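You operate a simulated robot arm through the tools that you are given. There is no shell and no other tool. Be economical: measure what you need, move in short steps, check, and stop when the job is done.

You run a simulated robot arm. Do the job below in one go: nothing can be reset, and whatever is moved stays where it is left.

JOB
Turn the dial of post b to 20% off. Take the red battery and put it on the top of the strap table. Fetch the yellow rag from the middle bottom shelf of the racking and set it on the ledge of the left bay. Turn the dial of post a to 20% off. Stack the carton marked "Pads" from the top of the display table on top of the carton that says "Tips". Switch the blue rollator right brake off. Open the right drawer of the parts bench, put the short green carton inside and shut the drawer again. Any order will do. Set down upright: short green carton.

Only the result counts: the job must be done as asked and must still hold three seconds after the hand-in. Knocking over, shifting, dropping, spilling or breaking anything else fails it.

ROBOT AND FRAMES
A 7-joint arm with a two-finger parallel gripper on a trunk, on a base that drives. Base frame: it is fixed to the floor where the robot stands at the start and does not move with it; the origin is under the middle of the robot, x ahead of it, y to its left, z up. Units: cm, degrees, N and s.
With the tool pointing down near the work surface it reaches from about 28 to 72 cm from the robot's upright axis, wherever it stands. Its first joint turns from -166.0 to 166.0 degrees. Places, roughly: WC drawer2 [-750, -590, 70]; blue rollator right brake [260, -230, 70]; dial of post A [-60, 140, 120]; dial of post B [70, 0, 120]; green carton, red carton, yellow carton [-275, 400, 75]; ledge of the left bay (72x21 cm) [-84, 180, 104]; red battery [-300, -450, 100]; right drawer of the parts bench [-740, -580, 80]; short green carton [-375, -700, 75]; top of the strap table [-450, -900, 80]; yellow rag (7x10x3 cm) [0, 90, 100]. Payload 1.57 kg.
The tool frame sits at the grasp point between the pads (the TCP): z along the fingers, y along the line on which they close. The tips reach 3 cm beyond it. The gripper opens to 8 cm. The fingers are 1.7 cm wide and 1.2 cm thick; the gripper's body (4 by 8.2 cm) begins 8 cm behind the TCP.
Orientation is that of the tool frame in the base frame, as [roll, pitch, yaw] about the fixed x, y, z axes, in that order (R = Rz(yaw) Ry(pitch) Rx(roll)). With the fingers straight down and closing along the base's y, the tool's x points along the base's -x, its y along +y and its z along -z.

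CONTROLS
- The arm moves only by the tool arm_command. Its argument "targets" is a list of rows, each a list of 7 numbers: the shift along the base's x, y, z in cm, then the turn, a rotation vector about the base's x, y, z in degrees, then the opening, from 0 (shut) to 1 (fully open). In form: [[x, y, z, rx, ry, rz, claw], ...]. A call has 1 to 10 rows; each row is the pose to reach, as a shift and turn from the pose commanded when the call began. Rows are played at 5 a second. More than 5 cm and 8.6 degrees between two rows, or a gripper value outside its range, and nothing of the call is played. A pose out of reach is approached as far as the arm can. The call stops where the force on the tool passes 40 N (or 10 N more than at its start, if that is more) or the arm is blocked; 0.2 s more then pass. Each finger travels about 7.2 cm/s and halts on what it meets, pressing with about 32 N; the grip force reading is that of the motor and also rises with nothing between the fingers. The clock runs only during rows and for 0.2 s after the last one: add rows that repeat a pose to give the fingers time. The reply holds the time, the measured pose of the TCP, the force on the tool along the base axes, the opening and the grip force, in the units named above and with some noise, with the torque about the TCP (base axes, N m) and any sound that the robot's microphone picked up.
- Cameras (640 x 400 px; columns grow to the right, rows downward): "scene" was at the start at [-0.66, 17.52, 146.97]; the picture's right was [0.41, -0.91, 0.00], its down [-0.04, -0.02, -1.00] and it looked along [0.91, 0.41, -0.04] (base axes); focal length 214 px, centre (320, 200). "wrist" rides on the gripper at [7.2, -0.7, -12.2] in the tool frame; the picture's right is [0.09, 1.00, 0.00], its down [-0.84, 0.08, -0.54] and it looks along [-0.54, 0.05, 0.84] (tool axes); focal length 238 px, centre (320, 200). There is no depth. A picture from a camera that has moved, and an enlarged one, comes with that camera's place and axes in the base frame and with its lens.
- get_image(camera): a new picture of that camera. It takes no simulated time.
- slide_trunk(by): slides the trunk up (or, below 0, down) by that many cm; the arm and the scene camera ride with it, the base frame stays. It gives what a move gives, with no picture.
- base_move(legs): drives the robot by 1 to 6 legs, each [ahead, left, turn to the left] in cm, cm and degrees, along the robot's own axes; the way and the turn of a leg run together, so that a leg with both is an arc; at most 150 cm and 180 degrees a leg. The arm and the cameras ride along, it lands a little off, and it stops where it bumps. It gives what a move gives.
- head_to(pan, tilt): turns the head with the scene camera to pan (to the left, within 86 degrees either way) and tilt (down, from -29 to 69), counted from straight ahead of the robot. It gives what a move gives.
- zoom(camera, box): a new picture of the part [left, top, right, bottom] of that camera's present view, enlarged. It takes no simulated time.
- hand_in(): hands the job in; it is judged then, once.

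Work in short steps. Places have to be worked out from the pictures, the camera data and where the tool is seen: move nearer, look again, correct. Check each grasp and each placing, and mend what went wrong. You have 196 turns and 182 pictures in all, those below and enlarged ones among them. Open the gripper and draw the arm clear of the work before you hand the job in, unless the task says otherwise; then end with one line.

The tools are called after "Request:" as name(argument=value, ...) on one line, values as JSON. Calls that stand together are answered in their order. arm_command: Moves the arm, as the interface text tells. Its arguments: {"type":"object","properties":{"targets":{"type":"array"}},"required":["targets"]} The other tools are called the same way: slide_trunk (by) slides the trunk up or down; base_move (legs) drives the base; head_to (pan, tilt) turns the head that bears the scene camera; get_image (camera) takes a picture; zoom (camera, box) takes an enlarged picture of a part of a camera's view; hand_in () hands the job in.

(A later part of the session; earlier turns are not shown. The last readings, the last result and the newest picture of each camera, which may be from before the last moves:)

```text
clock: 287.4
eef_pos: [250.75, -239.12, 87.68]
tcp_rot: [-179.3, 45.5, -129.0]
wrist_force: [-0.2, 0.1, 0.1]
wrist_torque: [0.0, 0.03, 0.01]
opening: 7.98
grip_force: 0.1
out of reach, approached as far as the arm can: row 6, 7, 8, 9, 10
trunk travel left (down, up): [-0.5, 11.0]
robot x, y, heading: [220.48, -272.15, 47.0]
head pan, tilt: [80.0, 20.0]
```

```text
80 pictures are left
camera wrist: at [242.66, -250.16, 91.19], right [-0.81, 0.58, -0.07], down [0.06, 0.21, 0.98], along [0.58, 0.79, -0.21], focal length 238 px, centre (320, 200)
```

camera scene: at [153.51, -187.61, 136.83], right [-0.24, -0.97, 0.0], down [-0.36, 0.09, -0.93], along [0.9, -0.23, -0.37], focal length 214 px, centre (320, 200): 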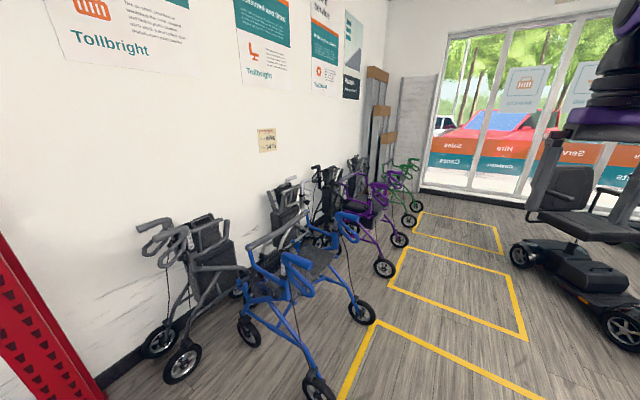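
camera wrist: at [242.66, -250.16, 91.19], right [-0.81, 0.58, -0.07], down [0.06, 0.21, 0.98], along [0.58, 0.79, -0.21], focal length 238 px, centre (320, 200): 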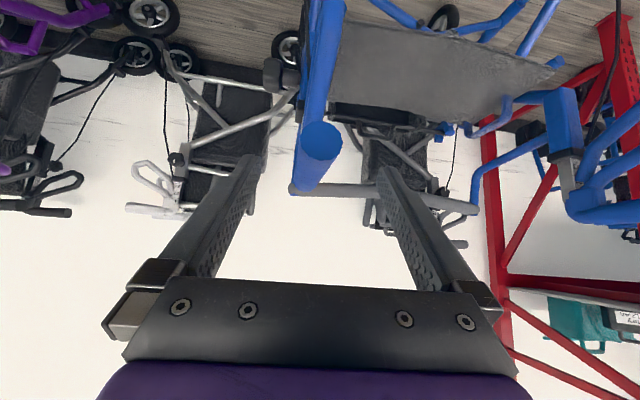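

Too close to get low. Back up 13 cm, then lower further and look at the lever end.

Request:
base_move(legs=[[-14, 0, 0]])

Request:
arm_command(targets=[[0.8, 1, -3, 0, 0, 0, 1], [1.6, 2, -6, 0, 0, 0, 1], [2.4, 3, -9, 0, 0, 0, 1], [2.8, 3.5, -12, 0, 0, 0, 1], [2.8, 3.5, -12, 0, 0, 0, 1]])

Request:
get_image(camera="wrist")

```text
clock: 288.8
eef_pos: [241.26, -249.09, 87.57]
tcp_rot: [-179.2, 45.2, -128.6]
wrist_force: [1.1, 0.3, -0.1]
wrist_torque: [0.01, 0.01, -0.04]
opening: 8.01
grip_force: 0.0
trunk travel left (down, up): [-0.5, 11.0]
robot x, y, heading: [210.86, -282.05, 47.4]
head pan, tilt: [80.0, 20.0]
```

```text
clock: 289.9
eef_pos: [244.12, -245.4, 75.55]
tcp_rot: [-179.2, 45.3, -128.5]
wrist_force: [-0.5, -0.5, -0.1]
wrist_torque: [0.02, -0.03, 0.01]
opening: 7.97
grip_force: 0.1
trunk travel left (down, up): [-0.5, 11.0]
robot x, y, heading: [210.88, -282.5, 47.2]
head pan, tilt: [80.0, 20.0]
```

```text
79 pictures are left
camera wrist: at [235.93, -256.5, 79.1], right [-0.81, 0.58, -0.08], down [0.06, 0.21, 0.98], along [0.58, 0.79, -0.21], focal length 238 px, centre (320, 200)
```

wrist: 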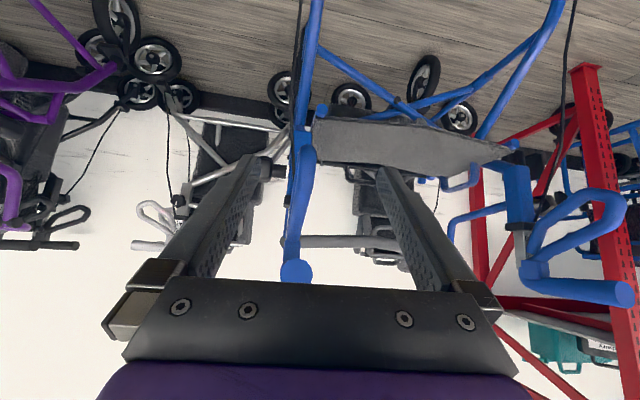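

Lever appears edge-on at (302, 150–240), grip end at (297,270). Zoom.

Request:
zoom(camera="wrist", box=[250, 120, 370, 290])

```text
2.35 times, centred on (310, 205) of wrist
camera zoom: at [235.93, -256.5, 79.1], right [-0.81, 0.58, -0.08], down [0.06, 0.21, 0.98], along [0.58, 0.79, -0.21], focal length 561 px, centre (344, 188)
```

zoom: 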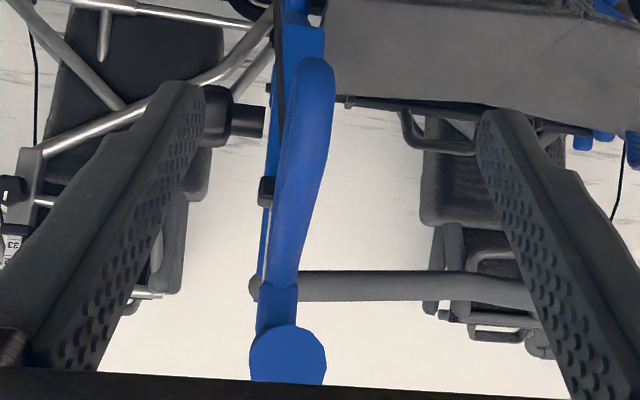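

Lever tip at ≈(254, −235.6, 67–69), grip end at (253.5, −236, 82). I align laterally and approach half way, then check.

Request:
arm_command(targets=[[1.25, -1, -1.5, 0, 0, 0, 1], [3.5, 1.7, -3, 0, 0, 0, 1], [5.7, 4.5, -5, 0, 0, 0, 1], [5.7, 4.5, -5, 0, 0, 0, 1]])

Request:
get_image(camera="wrist")

```text
clock: 290.9
eef_pos: [249.58, -241.13, 70.65]
tcp_rot: [-179.1, 45.2, -128.6]
wrist_force: [0.0, -0.2, -0.4]
wrist_torque: [0.05, -0.01, -0.03]
opening: 7.99
grip_force: 0.0
trunk travel left (down, up): [-0.5, 11.0]
robot x, y, heading: [210.91, -282.16, 47.1]
head pan, tilt: [80.0, 20.0]
```

```text
77 pictures are left
camera wrist: at [241.59, -252.3, 74.2], right [-0.81, 0.58, -0.08], down [0.06, 0.21, 0.97], along [0.58, 0.79, -0.21], focal length 238 px, centre (320, 200)
```

wrist: 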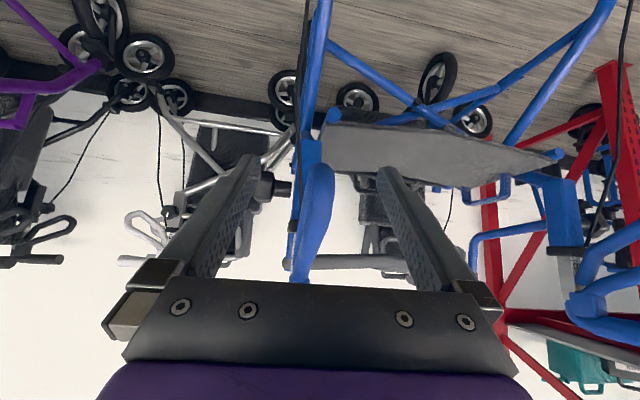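

Centred; lever tip just beyond the fingertips. Advance the remaining 6.8 cm.

Request:
arm_command(targets=[[1.5, 1.8, -0.3, 0, 0, 0, 1], [3, 3.6, -0.6, 0, 0, 0, 1], [4.3, 5.3, -0.95, 0, 0, 0, 1], [4.3, 5.3, -0.95, 0, 0, 0, 1]])

Request:
get_image(camera="wrist")

```text
clock: 291.9
eef_pos: [254.28, -235.85, 69.95]
tcp_rot: [-179.2, 45.2, -128.8]
wrist_force: [-0.3, -0.6, -0.2]
wrist_torque: [-0.01, 0.02, -0.02]
opening: 8.0
grip_force: 0.2
trunk travel left (down, up): [-0.5, 11.0]
robot x, y, heading: [210.96, -282.42, 46.8]
head pan, tilt: [80.0, 20.0]
```

```text
76 pictures are left
camera wrist: at [246.15, -246.96, 73.47], right [-0.81, 0.58, -0.07], down [0.06, 0.21, 0.98], along [0.58, 0.79, -0.21], focal length 238 px, centre (320, 200)
```

wrist: 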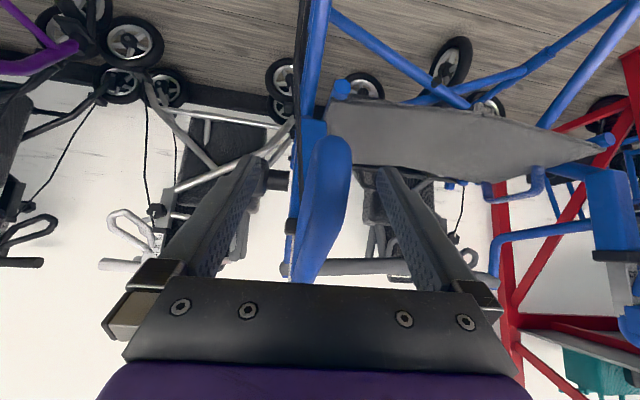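

Lever is between the fingers. Close.

Request:
arm_command(targets=[[0, 0, 0, 0, 0, 0, 0.7], [0, 0, 0, 0, 0, 0, 0.4], [0, 0, 0, 0, 0, 0, 0.2], [0, 0, 0, 0, 0, 0, 0.1], [0, 0, 0, 0, 0, 0, 0.1]])

Request:
get_image(camera="wrist")

```text
clock: 293.1
eef_pos: [253.9, -235.78, 69.85]
tcp_rot: [-179.3, 45.2, -128.4]
wrist_force: [-16.7, 12.6, -1.5]
wrist_torque: [0.1, -0.01, -0.2]
opening: 2.68
grip_force: 10.1
trunk travel left (down, up): [-0.5, 11.0]
robot x, y, heading: [211.07, -282.16, 47.2]
head pan, tilt: [80.0, 20.0]
```

```text
75 pictures are left
camera wrist: at [245.91, -246.78, 73.45], right [-0.81, 0.57, -0.07], down [0.06, 0.21, 0.98], along [0.58, 0.79, -0.21], focal length 238 px, centre (320, 200)
```

wrist: 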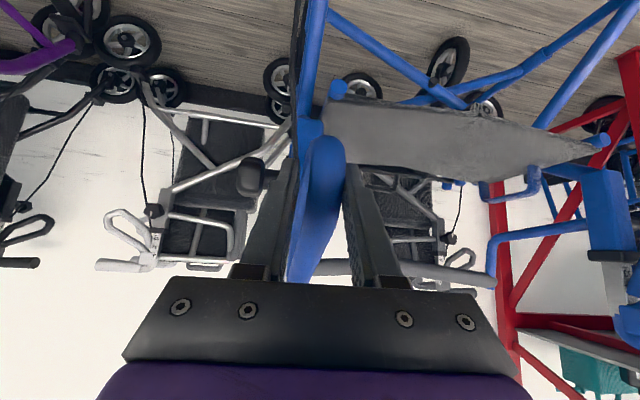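

The right finger is pushing sideways; shift 0.45 cm to relieve it and finish closing.

Request:
arm_command(targets=[[-0.2, 0.15, 0, 0, 0, 0, 0.3], [-0.38, 0.28, 0, 0, 0, 0, 0.1], [-0.38, 0.28, 0, 0, 0, 0, 0.1], [-0.38, 0.28, 0, 0, 0, 0, 0.1]])

```text
clock: 294.1
eef_pos: [253.62, -235.47, 69.81]
tcp_rot: [-179.2, 45.2, -128.6]
wrist_force: [-9.3, 10.1, 5.3]
wrist_torque: [0.01, 0.09, -0.16]
opening: 2.03
grip_force: 7.4
trunk travel left (down, up): [-0.5, 11.0]
robot x, y, heading: [210.92, -282.44, 47.3]
head pan, tilt: [80.0, 20.0]
```

Request:
arm_command(targets=[[-0.25, 0.2, 0, 0, 0, 0, 0.1], [-0.3, 0.25, 0, 0, 0, 0, 0.1], [-0.3, 0.25, 0, 0, 0, 0, 0.1]])

Request:
get_image(camera="wrist")

```text
clock: 294.9
eef_pos: [253.55, -235.47, 69.73]
tcp_rot: [-179.1, 45.2, -128.8]
wrist_force: [-0.8, -2.6, 4.1]
wrist_torque: [0.3, -0.4, 0.03]
opening: 1.78
grip_force: 32.5
trunk travel left (down, up): [-0.5, 11.0]
robot x, y, heading: [210.63, -282.23, 47.5]
head pan, tilt: [80.0, 20.0]
```

```text
74 pictures are left
camera wrist: at [245.43, -246.45, 73.33], right [-0.81, 0.58, -0.08], down [0.06, 0.21, 0.97], along [0.58, 0.79, -0.21], focal length 238 px, centre (320, 200)
```

wrist: 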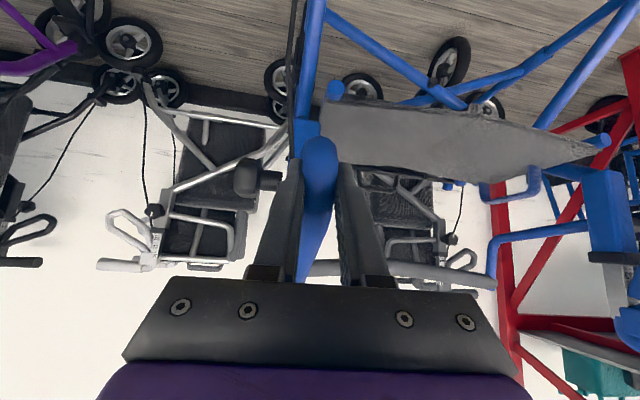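

Lever gripped. Lift gently 3 cm along its arc (pivot ≈(264, −228, 75)) and watch force/sound.

Request:
arm_command(targets=[[-0.2, -0.25, 0.7, 0, 0, 0, 0.1], [-0.4, -0.5, 1.4, 0, 0, 0, 0.1], [-0.55, -0.7, 2.1, 0, 0, 0, 0.1], [-0.7, -0.9, 3, 0, 0, 0, 0.1], [-0.7, -0.9, 3, 0, 0, 0, 0.1]])

Request:
get_image(camera="wrist")

```text
clock: 296.1
eef_pos: [252.59, -236.29, 72.49]
tcp_rot: [-179.2, 44.8, -128.6]
wrist_force: [-3.7, -11.5, -11.3]
wrist_torque: [-0.26, 0.59, -0.14]
opening: 1.73
grip_force: 32.4
trunk travel left (down, up): [-0.5, 11.0]
robot x, y, heading: [210.72, -282.35, 47.3]
head pan, tilt: [80.0, 20.0]
```

```text
73 pictures are left
camera wrist: at [244.52, -247.37, 76.19], right [-0.81, 0.58, -0.07], down [0.07, 0.22, 0.97], along [0.58, 0.79, -0.22], focal length 238 px, centre (320, 200)
```

wrist: 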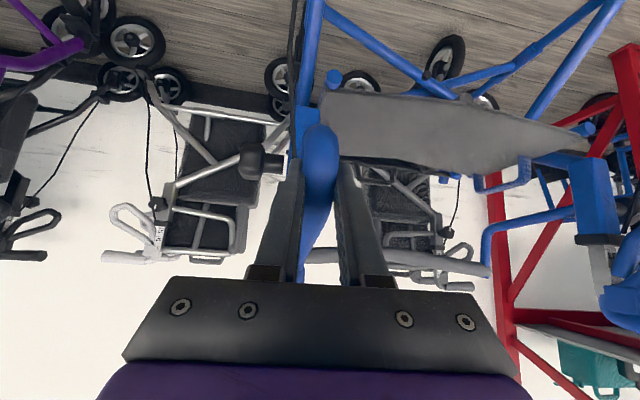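

Lever moves up with modest force. Continue another 3.5 cm.

Request:
arm_command(targets=[[-0.1, -0.12, 0.8, 0, 0, 0, 0.1], [-0.15, -0.2, 1.6, 0, 0, 0, 0.1], [-0.15, -0.2, 2.4, 0, 0, 0, 0.1], [-0.1, -0.15, 3.2, 0, 0, 0, 0.1], [0, 0, 4, 0, 0, 0, 0.1], [0, 0, 4, 0, 0, 0, 0.1]])

Request:
get_image(camera="wrist")

```text
clock: 297.6
eef_pos: [252.91, -236.27, 76.58]
tcp_rot: [-179.2, 45.2, -128.7]
wrist_force: [8.2, -9.4, -9.1]
wrist_torque: [-0.44, 0.54, -0.11]
opening: 1.67
grip_force: 32.3
trunk travel left (down, up): [-0.5, 11.0]
robot x, y, heading: [211.06, -282.2, 47.4]
head pan, tilt: [80.0, 20.0]
```

```text
72 pictures are left
camera wrist: at [244.76, -247.31, 80.22], right [-0.81, 0.58, -0.08], down [0.06, 0.21, 0.97], along [0.58, 0.79, -0.21], focal length 238 px, centre (320, 200)
```

wrist: 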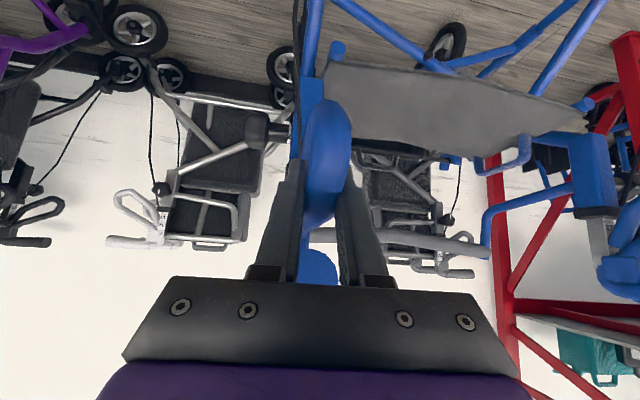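

Nearly under the grip. Continue up until it stops.

Request:
arm_command(targets=[[0.05, 0.05, 0.6, 0, 0, 0, 0.1], [0.1, 0.1, 1.2, 0, 0, 0, 0.1], [0.2, 0.25, 1.8, 0, 0, 0, 0.1], [0.3, 0.4, 2.4, 0, 0, 0, 0.1], [0.3, 0.4, 2.4, 0, 0, 0, 0.1]])

Request:
zoom(camera="wrist", box=[250, 60, 390, 290])

```text
clock: 298.8
eef_pos: [252.98, -236.1, 78.96]
tcp_rot: [-179.2, 45.0, -128.8]
wrist_force: [-1.8, -29.2, -12.0]
wrist_torque: [0.34, -0.17, -0.41]
opening: 1.71
grip_force: 31.6
trunk travel left (down, up): [-0.5, 11.0]
robot x, y, heading: [210.9, -282.19, 47.3]
head pan, tilt: [80.0, 20.0]
```

```text
1.74 times, centred on (320, 175) of wrist
camera zoom: at [244.91, -247.14, 82.56], right [-0.81, 0.58, -0.07], down [0.07, 0.22, 0.97], along [0.58, 0.78, -0.22], focal length 414 px, centre (320, 244)
```

zoom: 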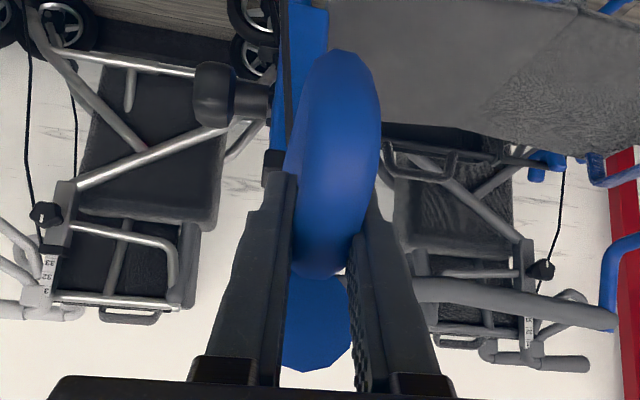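

Lever now touches up under the grip. Release, back off and see if it stays.

Request:
arm_command(targets=[[0, 0, 0, 0, 0, 0, 0.4], [0, 0, 0, 0, 0, 0, 0.7], [0, 0, 0, 0, 0, 0, 1], [0, 0, 0, 0, 0, 0, 1], [-2, -2.5, 0, 0, 0, 0, 1], [-4.5, -5.5, 0, 0, 0, 0, 1], [-7, -8.7, 0, 0, 0, 0, 1], [-7, -8.7, 0, 0, 0, 0, 1]])

Request:
get_image(camera="wrist")

```text
clock: 300.6
eef_pos: [245.83, -244.67, 78.98]
tcp_rot: [-179.1, 45.1, -128.5]
wrist_force: [0.2, 0.5, 0.7]
wrist_torque: [-0.03, 0.01, 0.01]
opening: 8.0
grip_force: 0.0
trunk travel left (down, up): [-0.5, 11.0]
robot x, y, heading: [210.66, -282.18, 47.2]
head pan, tilt: [80.0, 20.0]
```

```text
70 pictures are left
camera wrist: at [237.81, -255.67, 82.66], right [-0.81, 0.58, -0.08], down [0.06, 0.21, 0.97], along [0.58, 0.79, -0.21], focal length 238 px, centre (320, 200)
```

wrist: 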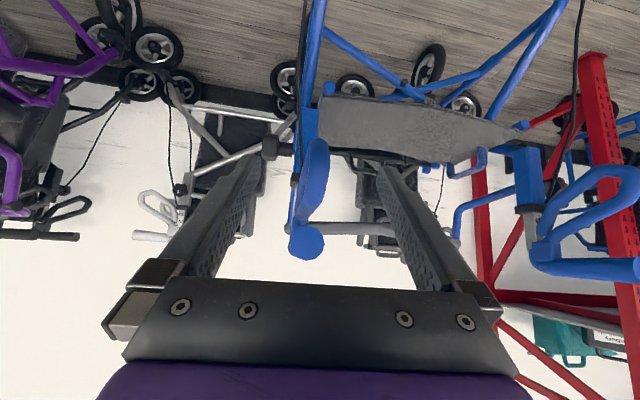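

The lever stayed up (tip rose from z≈67 to ≈72) and slipped in my fingers at its end stop. Zoom to compare with the left lever.

Request:
zoom(camera="wrist", box=[270, 110, 350, 270])

Request:
zoom(camera="wrist", box=[500, 110, 640, 290])

```text
2.50 times, centred on (310, 190) of wrist
camera zoom: at [237.81, -255.67, 82.66], right [-0.81, 0.58, -0.08], down [0.06, 0.21, 0.97], along [0.58, 0.79, -0.21], focal length 596 px, centre (345, 225)
```

zoom: 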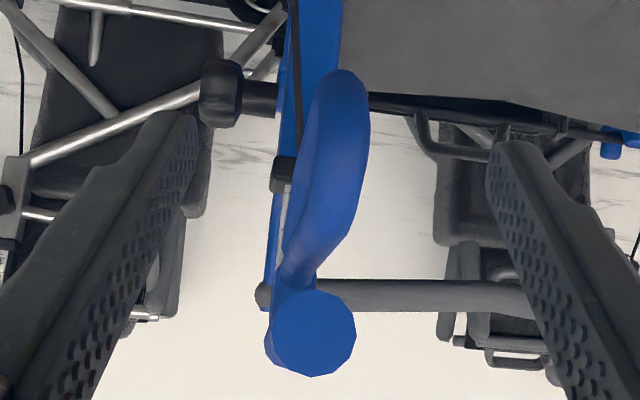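

```text
2.22 times, centred on (570, 200) of wrist
camera zoom: at [237.81, -255.67, 82.66], right [-0.81, 0.58, -0.08], down [0.06, 0.21, 0.97], along [0.58, 0.79, -0.21], focal length 530 px, centre (-236, 200)
```

zoom: 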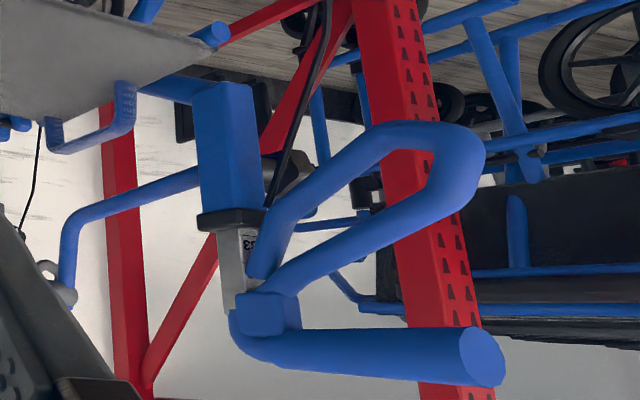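

Fingers had been slipping, so the lever may not be at its end. I'll push it positively from below: tilt the tool nearer to horizontal, close the fingers and drop below lever level.

Request:
arm_command(targets=[[0, 0, -1, 5.8, -4.7, 0, 0.8], [0, 0, -3, 11.6, -9.4, 0, 0.5], [0, 0, -5.5, 17.5, -14.2, 0, 0.2], [0, 0, -8, 23.3, -18.9, 0, 0], [0, 0, -11, 23.3, -18.9, 0, 0], [0, 0, -14, 23.3, -18.9, 0, 0], [0, 0, -14, 23.3, -18.9, 0, 0]])

Request:
get_image(camera="wrist")

```text
clock: 302.1
eef_pos: [246.02, -244.45, 65.0]
tcp_rot: [-178.3, 75.2, -127.9]
wrist_force: [-1.3, 0.5, 0.1]
wrist_torque: [0.0, 0.01, -0.01]
opening: 0.01
grip_force: 21.2
trunk travel left (down, up): [-0.5, 11.0]
robot x, y, heading: [211.05, -281.94, 47.1]
head pan, tilt: [80.0, 20.0]
```

```text
67 pictures are left
camera wrist: at [238.09, -255.45, 61.26], right [-0.78, 0.61, -0.1], down [-0.26, -0.19, 0.95], along [0.56, 0.77, 0.31], focal length 238 px, centre (320, 200)
```

wrist: 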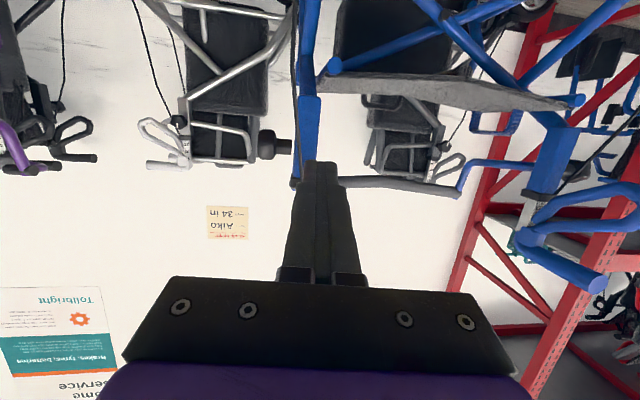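

Lateral alignment good. Slide forward under the lever.

Request:
arm_command(targets=[[2.3, 2.25, 0, 0, 0, 0, 0], [4.6, 4.5, 0, 0, 0, 0, 0], [6.9, 6.75, 0, 0, 0, 0, 0], [9.2, 9, 0, 0, 0, 0, 0], [9.2, 9, 0, 0, 0, 0, 0]])

Request:
arm_command(targets=[[0, 0, 1, 0, 0, 0, 0], [0, 0, 2, 0, 0, 0, 0], [0, 0, 3, 0, 0, 0, 0], [0, 0, 4, 0, 0, 0, 0], [0, 0, 5, 0, 0, 0, 0], [0, 0, 5, 0, 0, 0, 0]])

Request:
get_image(camera="wrist")

```text
clock: 303.4
eef_pos: [255.06, -235.31, 65.15]
tcp_rot: [-178.4, 75.2, -128.0]
wrist_force: [0.6, -0.4, 0.6]
wrist_torque: [-0.02, 0.0, 0.03]
opening: 0.0
grip_force: 21.5
trunk travel left (down, up): [-0.5, 11.0]
robot x, y, heading: [210.78, -282.13, 46.8]
head pan, tilt: [80.0, 20.0]
```

```text
clock: 304.8
eef_pos: [255.2, -235.56, 69.89]
tcp_rot: [-178.4, 75.1, -128.0]
wrist_force: [-2.5, -5.8, -6.1]
wrist_torque: [0.28, -0.31, 0.14]
opening: 0.0
grip_force: 21.0
trunk travel left (down, up): [-0.5, 11.0]
robot x, y, heading: [210.67, -281.85, 47.0]
head pan, tilt: [80.0, 20.0]
```

```text
66 pictures are left
camera wrist: at [247.12, -246.56, 66.28], right [-0.78, 0.61, -0.1], down [-0.26, -0.18, 0.95], along [0.56, 0.77, 0.31], focal length 238 px, centre (320, 200)
```

wrist: 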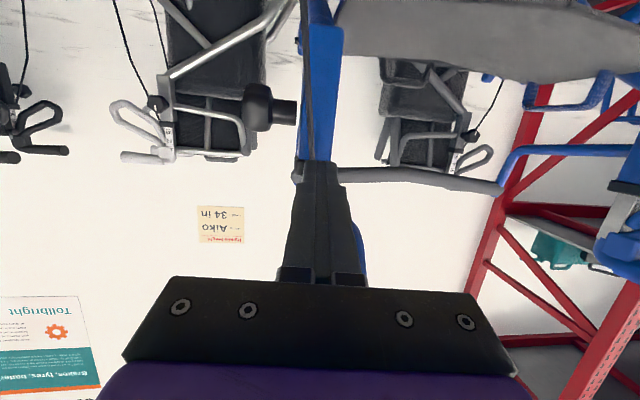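

Contact with the lever. Shift slightly to centre under it and continue raising.

Request:
arm_command(targets=[[-0.25, 0.2, 0.5, 0, 0, 0, 0], [-0.4, 0.3, 1, 0, 0, 0, 0], [-0.4, 0.3, 1.7, 0, 0, 0, 0], [-0.4, 0.3, 2.4, 0, 0, 0, 0], [-0.4, 0.3, 3.1, 0, 0, 0, 0], [-0.4, 0.3, 3.8, 0, 0, 0, 0], [-0.4, 0.3, 4.5, 0, 0, 0, 0], [-0.4, 0.3, 4.5, 0, 0, 0, 0]])

Request:
get_image(camera="wrist")

```text
clock: 306.0
eef_pos: [254.52, -235.4, 72.11]
tcp_rot: [-178.6, 73.9, -128.1]
wrist_force: [-0.8, -1.7, -18.0]
wrist_torque: [0.57, -0.76, 0.01]
opening: 0.01
grip_force: 20.9
trunk travel left (down, up): [-0.5, 11.0]
robot x, y, heading: [210.99, -282.38, 46.8]
head pan, tilt: [80.0, 20.0]
stopped in row 6: the force on the tool passed its limit at 45 N (the readings are from after the stop); the commanded pose is now the measured one
```

```text
65 pictures are left
camera wrist: at [246.39, -246.5, 68.72], right [-0.79, 0.61, -0.09], down [-0.25, -0.17, 0.95], along [0.57, 0.77, 0.28], focal length 238 px, centre (320, 200)
```

wrist: 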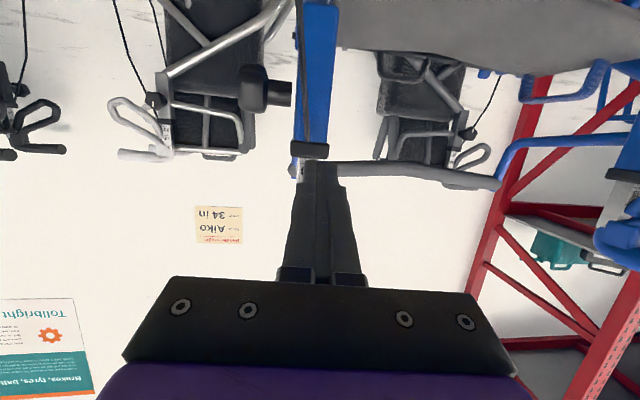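

Firm end stop (45 N): lever is fully up. Lower, withdraw, and look at it once more.

Request:
arm_command(targets=[[0, 0, -2, 0, 0, 0, 0], [0, 0, -5, 0, 0, 0, 0], [-2.5, -3, -6, 0, 0, 0, 0], [-5, -6, -6, 0, 0, 0, 0], [-7.5, -9, -6, 0, 0, 0, 0], [-9.5, -11.5, -4, 0, 0, 0, 0], [-9.5, -11.5, 0, 0, 0, 0, 0], [-9.5, -11.5, 4, 0, 0, 0, 0.5], [-9.5, -11.5, 8, 0, 0, 0, 1], [-9.5, -11.5, 8, 0, 0, 0, 1]])

Request:
zoom(camera="wrist", box=[240, 80, 440, 280])

```text
clock: 308.2
eef_pos: [244.77, -246.89, 80.86]
tcp_rot: [-178.5, 74.4, -128.0]
wrist_force: [-1.0, -1.0, -0.3]
wrist_torque: [0.03, -0.01, 0.0]
opening: 7.97
grip_force: 0.0
trunk travel left (down, up): [-0.5, 11.0]
robot x, y, heading: [211.26, -282.08, 47.0]
head pan, tilt: [80.0, 20.0]
```

```text
2.00 times, centred on (340, 180) of wrist
camera zoom: at [236.74, -258.01, 77.41], right [-0.78, 0.61, -0.1], down [-0.25, -0.18, 0.95], along [0.57, 0.77, 0.29], focal length 477 px, centre (280, 240)
```

zoom: 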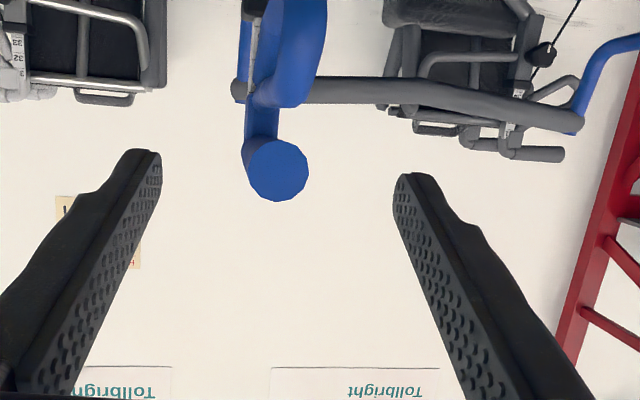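

Brake lever is up near the grip; leave it. Stow the arm (tool down, high), back off and turn to plan the route around the scooters.

Request:
arm_command(targets=[[-0.5, -0.6, 4.5, -6.4, 5.2, 0, 1], [-1, -1.2, 9, -12.8, 10.4, 0, 1], [-1.5, -1.8, 13.5, -19.2, 15.6, 0, 1], [-2, -2.4, 18, -25.6, 20.8, 0, 1], [-2.5, -3, 22.5, -32, 26, 0, 1], [-3, -3.6, 27, -38.4, 31.2, 0, 1], [-3.5, -4.2, 31.5, -44.8, 36.4, 0, 1], [-4, -4.8, 36, -51.2, 41.6, 0, 1], [-4.5, -5.4, 40.5, -57.6, 46.8, 0, 1], [-5, -6, 45, -57.6, 46.8, 0, 1]])

Request:
base_move(legs=[[-40, 0, 0], [0, 0, 165]])

Request:
head_to(pan=30, tilt=10)

Request:
get_image(camera="scene")

```text
clock: 310.4
eef_pos: [239.96, -252.48, 125.47]
tcp_rot: [-179.4, 0.1, -128.5]
wrist_force: [-0.7, 0.8, 0.9]
wrist_torque: [-0.06, -0.06, -0.01]
opening: 7.97
grip_force: 0.0
out of reach, approached as far as the arm can: row 1, 2, 4, 5
trunk travel left (down, up): [-0.5, 11.0]
robot x, y, heading: [210.65, -282.07, 47.0]
head pan, tilt: [80.0, 20.0]
```

```text
clock: 319.8
eef_pos: [146.45, -330.5, 125.51]
tcp_rot: [-179.7, 0.3, 33.6]
wrist_force: [0.4, 0.0, -0.2]
wrist_torque: [-0.01, 0.0, -0.02]
opening: 8.01
grip_force: 0.1
trunk travel left (down, up): [-0.5, 11.0]
robot x, y, heading: [183.46, -311.13, -150.6]
head pan, tilt: [80.0, 20.0]
```

```text
clock: 320.9
eef_pos: [146.53, -330.42, 125.52]
tcp_rot: [-179.6, 0.2, 33.5]
wrist_force: [0.5, -0.2, -1.0]
wrist_torque: [-0.01, -0.01, 0.03]
opening: 8.0
grip_force: 0.0
trunk travel left (down, up): [-0.5, 11.0]
robot x, y, heading: [183.34, -311.38, -150.2]
head pan, tilt: [30.0, 10.0]
```

```text
63 pictures are left
camera scene: at [193.34, -327.46, 138.73], right [-0.86, 0.51, 0.0], down [0.09, 0.15, -0.98], along [-0.5, -0.85, -0.17], focal length 214 px, centre (320, 200)
```

scene: 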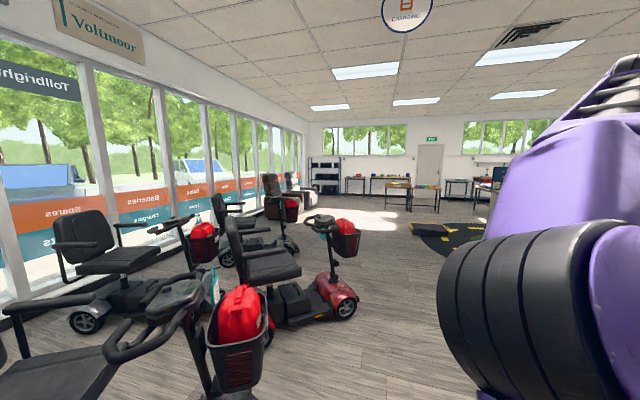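

There's a corridor between the scooter row's end and the red scooter (about L −240…−390). I shift to L≈−318 and drive through in the −N direction.

Request:
base_move(legs=[[8.4, -31, 0], [116, 31.5, 0], [116, 31.5, 0]])

Request:
get_image(camera="scene")

```text
clock: 336.0
eef_pos: [-41.81, -485.4, 125.47]
tcp_rot: [-179.6, 0.2, 36.9]
wrist_force: [0.7, -0.3, 0.3]
wrist_torque: [-0.03, -0.04, -0.01]
opening: 7.99
grip_force: 0.1
trunk travel left (down, up): [-0.5, 11.0]
robot x, y, heading: [-6.26, -464.0, -147.0]
head pan, tilt: [30.0, 10.0]
```

```text
62 pictures are left
camera scene: at [4.75, -479.56, 138.73], right [-0.89, 0.46, 0.0], down [0.08, 0.15, -0.98], along [-0.45, -0.88, -0.17], focal length 214 px, centre (320, 200)
```

scene: 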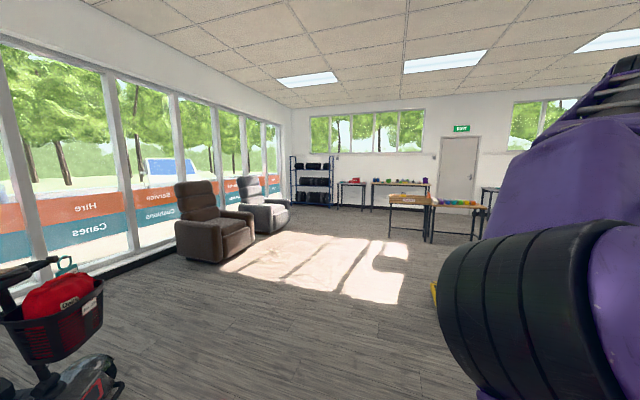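

Through. Turn right so the head looks toward −x at the kiosk.

Request:
base_move(legs=[[0, 0, -63]])

Request:
get_image(camera="scene")

```text
clock: 339.2
eef_pos: [-41.31, -442.07, 125.44]
tcp_rot: [-179.5, 0.2, -26.1]
wrist_force: [-0.7, 0.0, -0.3]
wrist_torque: [0.02, 0.0, -0.04]
opening: 8.03
grip_force: 0.1
trunk travel left (down, up): [-0.5, 11.0]
robot x, y, heading: [-6.26, -464.07, 150.3]
head pan, tilt: [30.0, 10.0]
```

```text
61 pictures are left
camera scene: at [-14.71, -481.0, 138.73], right [0.0, 1.0, 0.0], down [0.17, 0.0, -0.98], along [-0.98, 0.0, -0.17], focal length 214 px, centre (320, 200)
```

scene: 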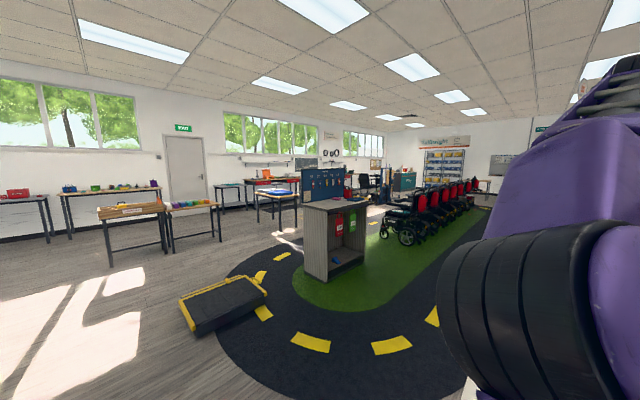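

Kiosk ahead. Zoom to find the red battery.

Request:
zoom(camera="scene", box=[285, 155, 395, 285])

Request:
zoom(camera="scene", box=[0, 140, 300, 280])

```text
3.08 times, centred on (340, 220) of scene
camera zoom: at [-14.71, -481.0, 138.73], right [0.0, 1.0, 0.0], down [0.17, 0.0, -0.98], along [-0.98, 0.0, -0.17], focal length 660 px, centre (258, 138)
```

zoom: 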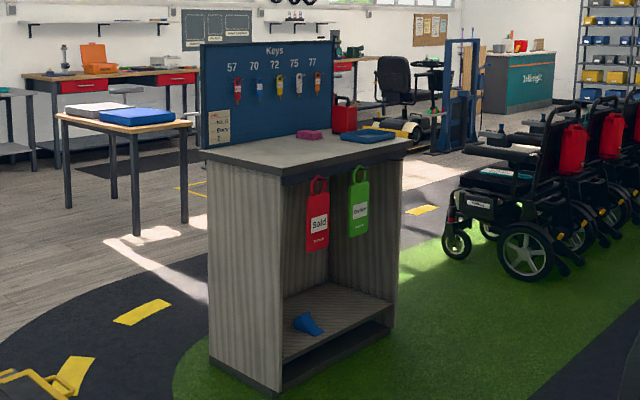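

```text
2.13 times, centred on (150, 210) of scene
camera zoom: at [-14.71, -481.0, 138.73], right [0.0, 1.0, 0.0], down [0.17, 0.0, -0.98], along [-0.98, 0.0, -0.17], focal length 458 px, centre (683, 179)
```

zoom: 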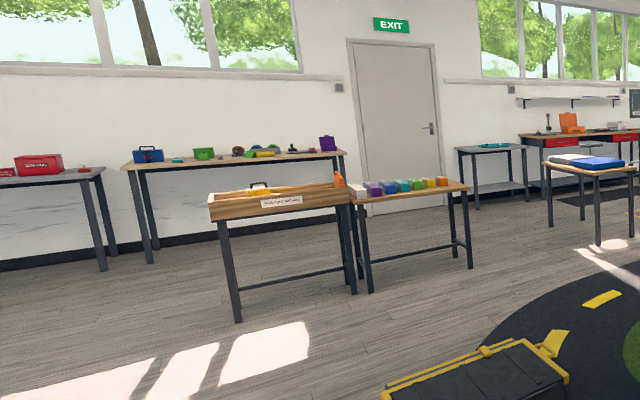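

Red battery stands at ≈(−300, −443) near the counter's right-back corner (counter z≈91). I'll approach from the counter's right end; turn and drive around the front.

Request:
base_move(legs=[[0, 0, 145], [-86.5, -75, 0], [-86.5, -75, 0]])

Request:
get_image(camera="wrist")

Request:
get_image(camera="scene")

```text
clock: 359.9
eef_pos: [-194.04, -407.79, 125.54]
tcp_rot: [-179.6, 0.1, 118.3]
wrist_force: [0.4, -0.5, 0.5]
wrist_torque: [0.01, 0.01, 0.01]
opening: 7.99
grip_force: 0.1
trunk travel left (down, up): [-0.5, 11.0]
robot x, y, heading: [-209.68, -369.69, -65.9]
head pan, tilt: [30.0, 10.0]
```

```text
58 pictures are left
camera wrist: at [-197.88, -401.81, 137.77], right [0.83, 0.55, -0.01], down [0.47, -0.7, 0.54], along [0.3, -0.46, -0.84], focal length 238 px, centre (320, 200)
```

wrist: 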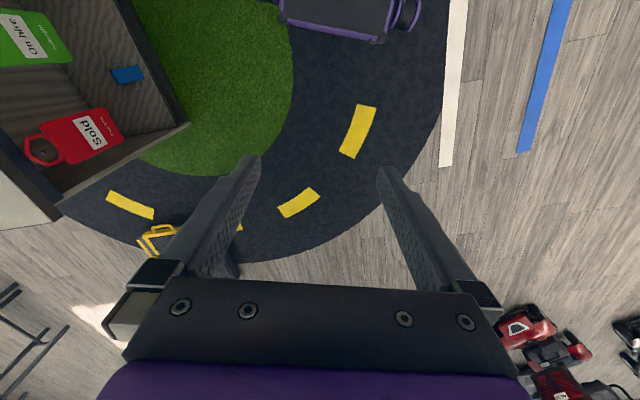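

```text
57 pictures are left
camera scene: at [-193.04, -361.28, 138.73], right [-0.58, -0.81, 0.0], down [-0.14, 0.1, -0.98], along [0.8, -0.58, -0.17], focal length 214 px, centre (320, 200)
```

scene: 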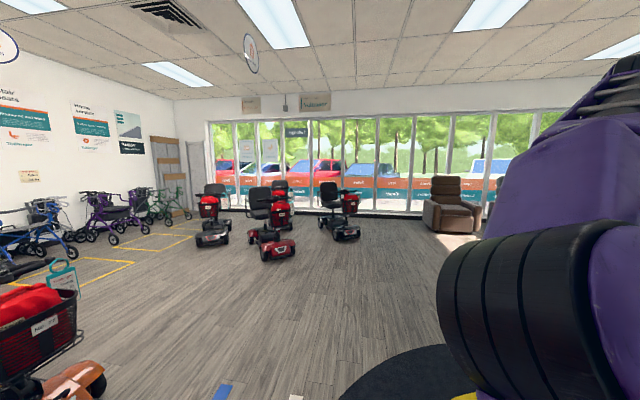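

Now go left along L by 67, then in −N by 88 to the counter's right end.

Request:
base_move(legs=[[-62.6, -24, 0], [31.4, -82, 0]])

Request:
get_image(camera="wrist")

```text
clock: 371.4
eef_pos: [-302.72, -423.87, 125.57]
tcp_rot: [-179.6, 0.1, 119.1]
wrist_force: [0.0, -0.9, -0.4]
wrist_torque: [-0.03, 0.04, -0.01]
opening: 7.98
grip_force: 0.1
trunk travel left (down, up): [-0.5, 11.0]
robot x, y, heading: [-318.74, -385.5, -64.9]
head pan, tilt: [30.0, 10.0]
```

```text
56 pictures are left
camera wrist: at [-306.58, -417.74, 137.77], right [0.82, 0.57, -0.01], down [0.48, -0.69, 0.54], along [0.3, -0.45, -0.84], focal length 238 px, centre (320, 200)
```

wrist: 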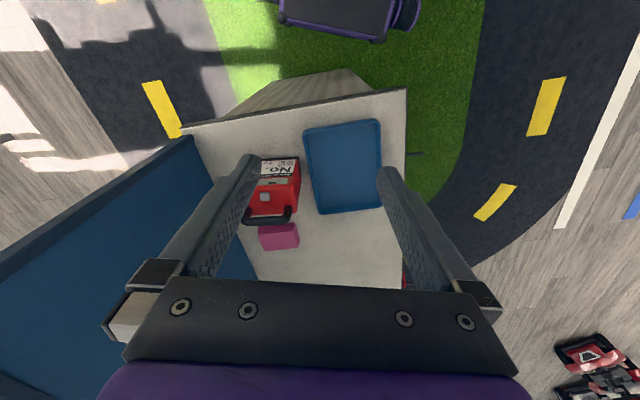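

Battery seen at (273,190). Zoom.

Request:
zoom(camera="wrist", box=[200, 120, 340, 260])

```text
2.86 times, centred on (270, 190) of wrist
camera zoom: at [-306.58, -417.74, 137.77], right [0.82, 0.57, -0.01], down [0.48, -0.69, 0.54], along [0.3, -0.45, -0.84], focal length 681 px, centre (463, 229)
```

zoom: 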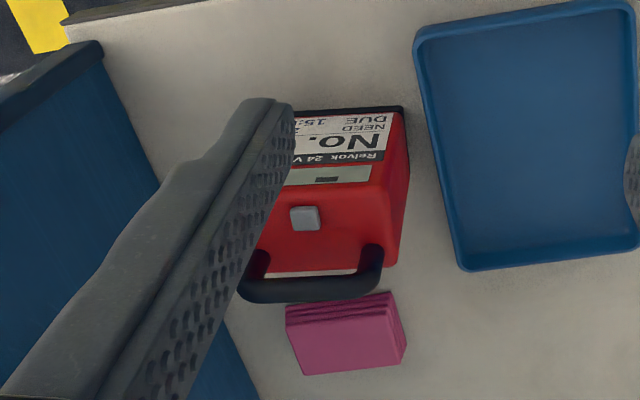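

The battery has an upright black handle whose bar runs about along azimuth 30–35°. I rotate the tool 85° so the fingers close across the bar, and move above it.

Request:
arm_command(targets=[[0, -1.7, 0, 0, 0, -8.5, 1], [0, -3.4, 0, 0, 0, -17, 1], [0, -5.1, 0, 0, 0, -25.5, 1], [0, -6.8, 0, 0, 0, -34, 1], [0, -8.5, 0, 0, 0, -42.5, 1], [0, -10.2, 0, 0, 0, -51, 1], [0, -11.9, 0, 0, 0, -59.5, 1], [0, -13.6, 0, 0, 0, -68, 1], [0, -15.3, 0, 0, 0, -76.5, 1], [0, -17, 0, 0, 0, -85, 1]])

Request:
get_image(camera="wrist")

```text
clock: 373.6
eef_pos: [-320.35, -426.15, 111.07]
tcp_rot: [-179.9, 1.2, 35.7]
wrist_force: [-0.4, -0.4, -0.3]
wrist_torque: [0.02, 0.03, 0.0]
opening: 7.99
grip_force: 0.1
out of reach, approached as far as the arm can: row 3, 4, 5, 6, 7, 8, 9, 10
trunk travel left (down, up): [-0.5, 11.0]
robot x, y, heading: [-318.57, -385.68, -64.5]
head pan, tilt: [30.0, 10.0]
```

```text
54 pictures are left
camera wrist: at [-314.59, -421.21, 123.24], right [0.66, -0.75, 0.0], down [-0.62, -0.55, 0.56], along [-0.42, -0.36, -0.83], focal length 238 px, centre (320, 200)
```

wrist: 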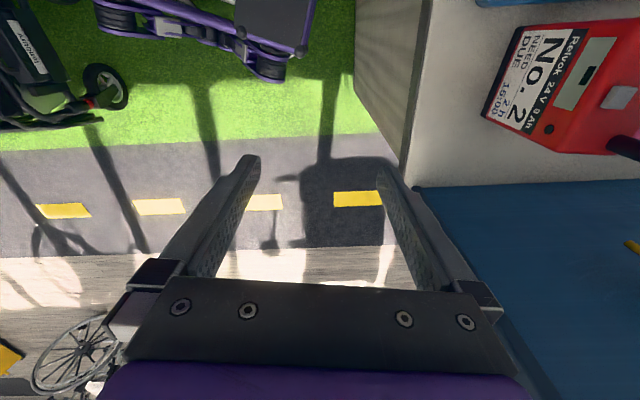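

Reach was limited. Raise the trunk 10 cm, keeping the achieved yaw, then move over the battery.

Request:
slide_trunk(by=11)

Request:
arm_command(targets=[[2, -1.5, 1, 0, 0, 0, 1], [4, -3, 2, 0, 0, 0, 1], [7, -5, 3, 0, 0, 0, 1], [10, -7, 3, 0, 0, 0, 1], [13, -9, 3, 0, 0, 0, 1], [13, -9, 3, 0, 0, 0, 1]])

Request:
get_image(camera="wrist")

```text
clock: 375.0
eef_pos: [-320.32, -426.05, 122.13]
tcp_rot: [-179.9, 1.1, 35.8]
wrist_force: [-0.7, 0.0, 0.8]
wrist_torque: [0.01, -0.05, 0.0]
opening: 8.0
grip_force: 0.2
trunk travel left (down, up): [-11.5, 0.0]
robot x, y, heading: [-318.83, -385.78, -64.8]
head pan, tilt: [30.0, 10.0]
```

```text
clock: 376.4
eef_pos: [-319.59, -426.14, 121.01]
tcp_rot: [-179.9, 1.1, 36.0]
wrist_force: [-0.4, -0.3, 0.1]
wrist_torque: [-0.02, 0.03, 0.0]
opening: 8.01
grip_force: 0.0
out of reach, approached as far as the arm can: row 1, 2, 3, 4, 5, 6
trunk travel left (down, up): [-11.5, 0.0]
robot x, y, heading: [-318.9, -385.28, -64.9]
head pan, tilt: [30.0, 10.0]
```

```text
53 pictures are left
camera wrist: at [-313.78, -421.27, 133.21], right [0.66, -0.75, 0.0], down [-0.62, -0.55, 0.56], along [-0.42, -0.37, -0.83], focal length 238 px, centre (320, 200)
```

wrist: 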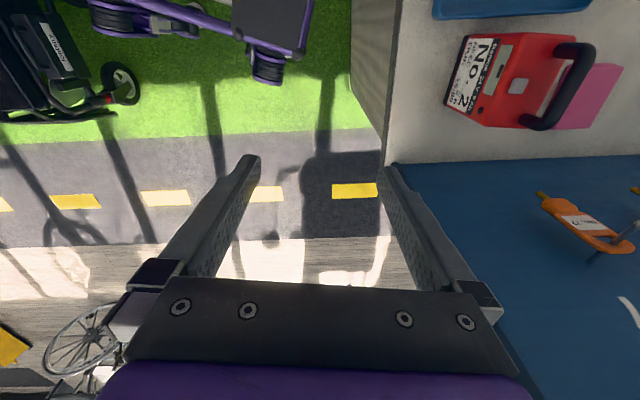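

The wrist allows about ±55° from the arm's direction. Shifting the base ~14 cm in +x makes the wanted yaw reachable.

Request:
base_move(legs=[[4.6, 13.3, 0]])

Request:
arm_command(targets=[[1, -3, 1, 0, 0, 0, 1], [2, -6, 1, 0, 0, 0, 1], [3, -9, 1, 0, 0, 0, 1], [4, -13, 1, 0, 0, 0, 1], [4, -13, 1, 0, 0, 0, 1]])

Request:
get_image(camera="wrist")

```text
clock: 378.3
eef_pos: [-305.78, -424.73, 121.11]
tcp_rot: [-179.9, 1.0, 35.8]
wrist_force: [0.6, -1.1, 0.0]
wrist_torque: [0.0, -0.01, 0.01]
opening: 8.01
grip_force: 0.1
trunk travel left (down, up): [-11.5, 0.0]
robot x, y, heading: [-305.12, -384.36, -65.1]
head pan, tilt: [30.0, 10.0]
```

```text
clock: 379.5
eef_pos: [-308.27, -429.11, 118.29]
tcp_rot: [-179.9, 1.2, 36.0]
wrist_force: [0.0, -0.1, 0.9]
wrist_torque: [-0.01, 0.01, -0.04]
opening: 8.02
grip_force: 0.0
out of reach, approached as far as the arm can: row 1, 2, 3, 4, 5
trunk travel left (down, up): [-11.5, 0.0]
robot x, y, heading: [-305.11, -384.19, -65.1]
head pan, tilt: [30.0, 10.0]
```

```text
52 pictures are left
camera wrist: at [-302.49, -424.22, 130.43], right [0.66, -0.75, 0.0], down [-0.62, -0.55, 0.56], along [-0.42, -0.37, -0.83], focal length 238 px, centre (320, 200)
```

wrist: 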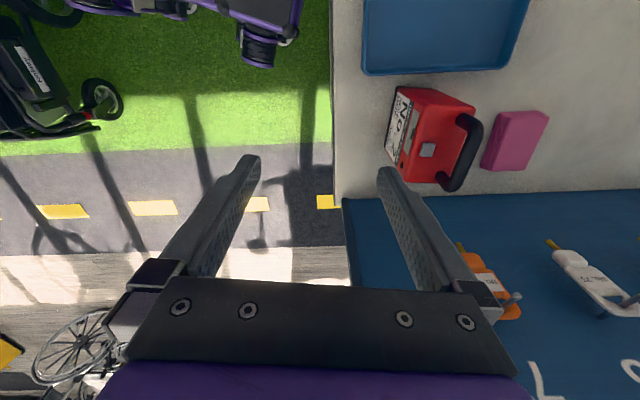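

Yaw limit again; 10° less is enough (bar is at azimuth ≈40). Rotate +10° and move over the handle at (−300, −444).

Request:
arm_command(targets=[[0, 0, 0, 0, 0, 6, 1], [0.5, -0.5, 0, 0, 0, 11, 1], [2, -3.5, 0, 0, 0, 11, 1], [4, -7.3, 0, 0, 0, 11, 1], [6, -11, 0, 0, 0, 11, 1], [8.2, -14.9, -1, 0, 0, 11, 1], [8.2, -14.9, -1, 0, 0, 11, 1]])

Request:
get_image(camera="wrist")

```text
clock: 381.1
eef_pos: [-305.35, -435.72, 115.88]
tcp_rot: [-179.9, 1.2, 47.0]
wrist_force: [0.2, -0.2, 0.2]
wrist_torque: [0.01, -0.01, 0.0]
opening: 8.0
grip_force: 0.1
out of reach, approached as far as the arm can: row 4, 5, 6, 7
trunk travel left (down, up): [-11.5, 0.0]
robot x, y, heading: [-304.89, -384.6, -65.2]
head pan, tilt: [30.0, 10.0]
```

```text
51 pictures are left
camera wrist: at [-300.61, -429.83, 128.0], right [0.79, -0.61, 0.0], down [-0.51, -0.66, 0.56], along [-0.34, -0.44, -0.83], focal length 238 px, centre (320, 200)
```

wrist: 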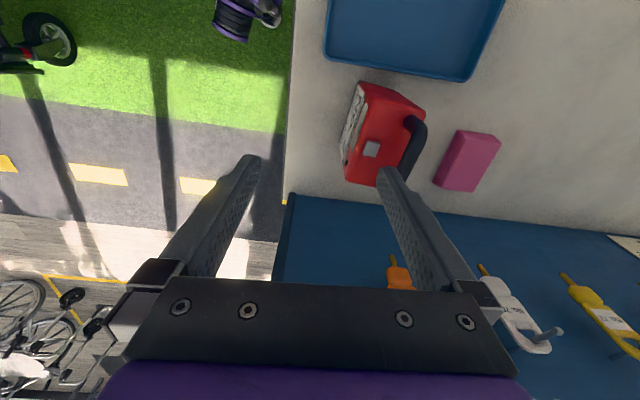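

The bar is actually at azimuth ≈45–48, so I have slack: yaw 60 is still fine. Rotate +12° more and move over the bar centre (−299.5, −443.4).

Request:
arm_command(targets=[[0, 0, 0, 0, 0, 6, 1], [0.5, -0.5, 0, 0, 0, 12, 1], [2, -2.5, 0, 0, 0, 12, 1], [4, -5, 0, 0, 0, 12, 1], [5.9, -7.7, 0, 0, 0, 12, 1], [5.9, -7.7, 0, 0, 0, 12, 1]])

Request:
get_image(camera="wrist")

```text
clock: 382.5
eef_pos: [-301.16, -441.02, 114.85]
tcp_rot: [-179.9, 1.2, 59.0]
wrist_force: [-0.1, 1.3, -0.6]
wrist_torque: [0.02, 0.0, 0.0]
opening: 8.02
grip_force: 0.1
out of reach, approached as far as the arm can: row 5, 6
trunk travel left (down, up): [-11.5, 0.0]
robot x, y, heading: [-304.98, -384.36, -64.9]
head pan, tilt: [30.0, 10.0]
```

```text
50 pictures are left
camera wrist: at [-297.76, -434.25, 127.07], right [0.9, -0.43, 0.0], down [-0.36, -0.75, 0.56], along [-0.24, -0.5, -0.83], focal length 238 px, centre (320, 200)
```

wrist: 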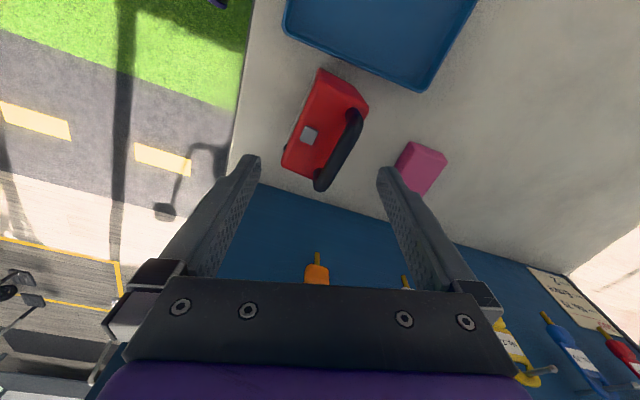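

Bar centre is 1.3/−2.4 cm from the TCP. Try nudging there while descending.

Request:
arm_command(targets=[[0.7, -0.7, -1, 0, 0, 1, 1], [1.4, -1.4, -2, 0, 0, 2, 1], [1.9, -2.1, -3.5, 0, 0, 3, 1], [1.9, -2.1, -3.5, 0, 0, 3, 1]])

Request:
get_image(camera="wrist")

```text
clock: 383.5
eef_pos: [-299.18, -442.76, 111.37]
tcp_rot: [-179.9, 1.2, 61.9]
wrist_force: [1.0, -0.9, 0.9]
wrist_torque: [0.04, 0.0, -0.02]
opening: 8.02
grip_force: 0.2
trunk travel left (down, up): [-11.5, 0.0]
robot x, y, heading: [-305.34, -384.32, -65.1]
head pan, tilt: [30.0, 10.0]
```

```text
49 pictures are left
camera wrist: at [-296.24, -435.84, 123.47], right [0.92, -0.39, 0.0], down [-0.32, -0.77, 0.56], along [-0.22, -0.52, -0.83], focal length 238 px, centre (320, 200)
```

wrist: 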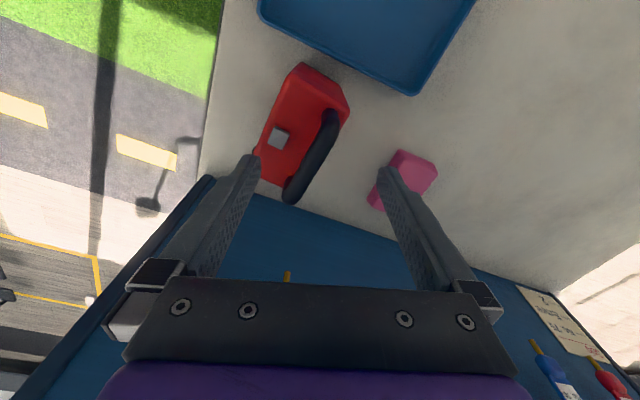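

Bar is between the fingers. Descend to z≈105.5 (tips stay above the body top ≈100), with a small yaw correction.

Request:
arm_command(targets=[[-0.4, 0.2, -2, 0, 0, -3, 1], [-0.4, 0.2, -4, 0, 0, -6, 1], [-0.4, 0.2, -5.6, 0, 0, -8, 1], [-0.4, 0.2, -5.6, 0, 0, -8, 1]])

Request:
get_image(camera="wrist")

```text
clock: 384.5
eef_pos: [-301.5, -441.42, 108.73]
tcp_rot: [-180.0, 1.3, 56.4]
wrist_force: [0.3, -0.1, -0.4]
wrist_torque: [0.04, -0.01, 0.04]
opening: 8.01
grip_force: 0.0
out of reach, approached as far as the arm can: row 1, 2, 3, 4
trunk travel left (down, up): [-11.5, 0.0]
robot x, y, heading: [-305.0, -384.08, -65.0]
head pan, tilt: [30.0, 10.0]
```

```text
48 pictures are left
camera wrist: at [-297.8, -434.82, 120.83], right [0.88, -0.47, 0.0], down [-0.39, -0.73, 0.56], along [-0.27, -0.49, -0.83], focal length 238 px, centre (320, 200)
```

wrist: 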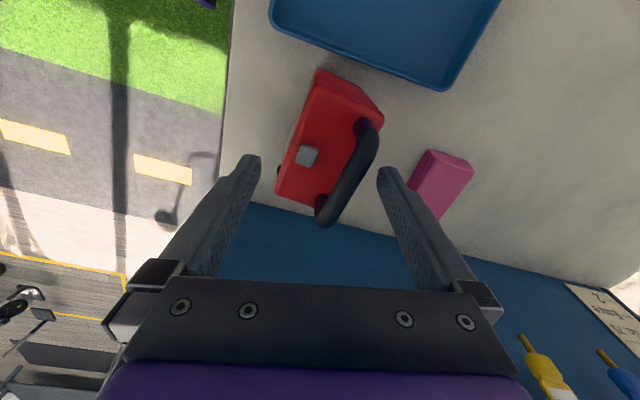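

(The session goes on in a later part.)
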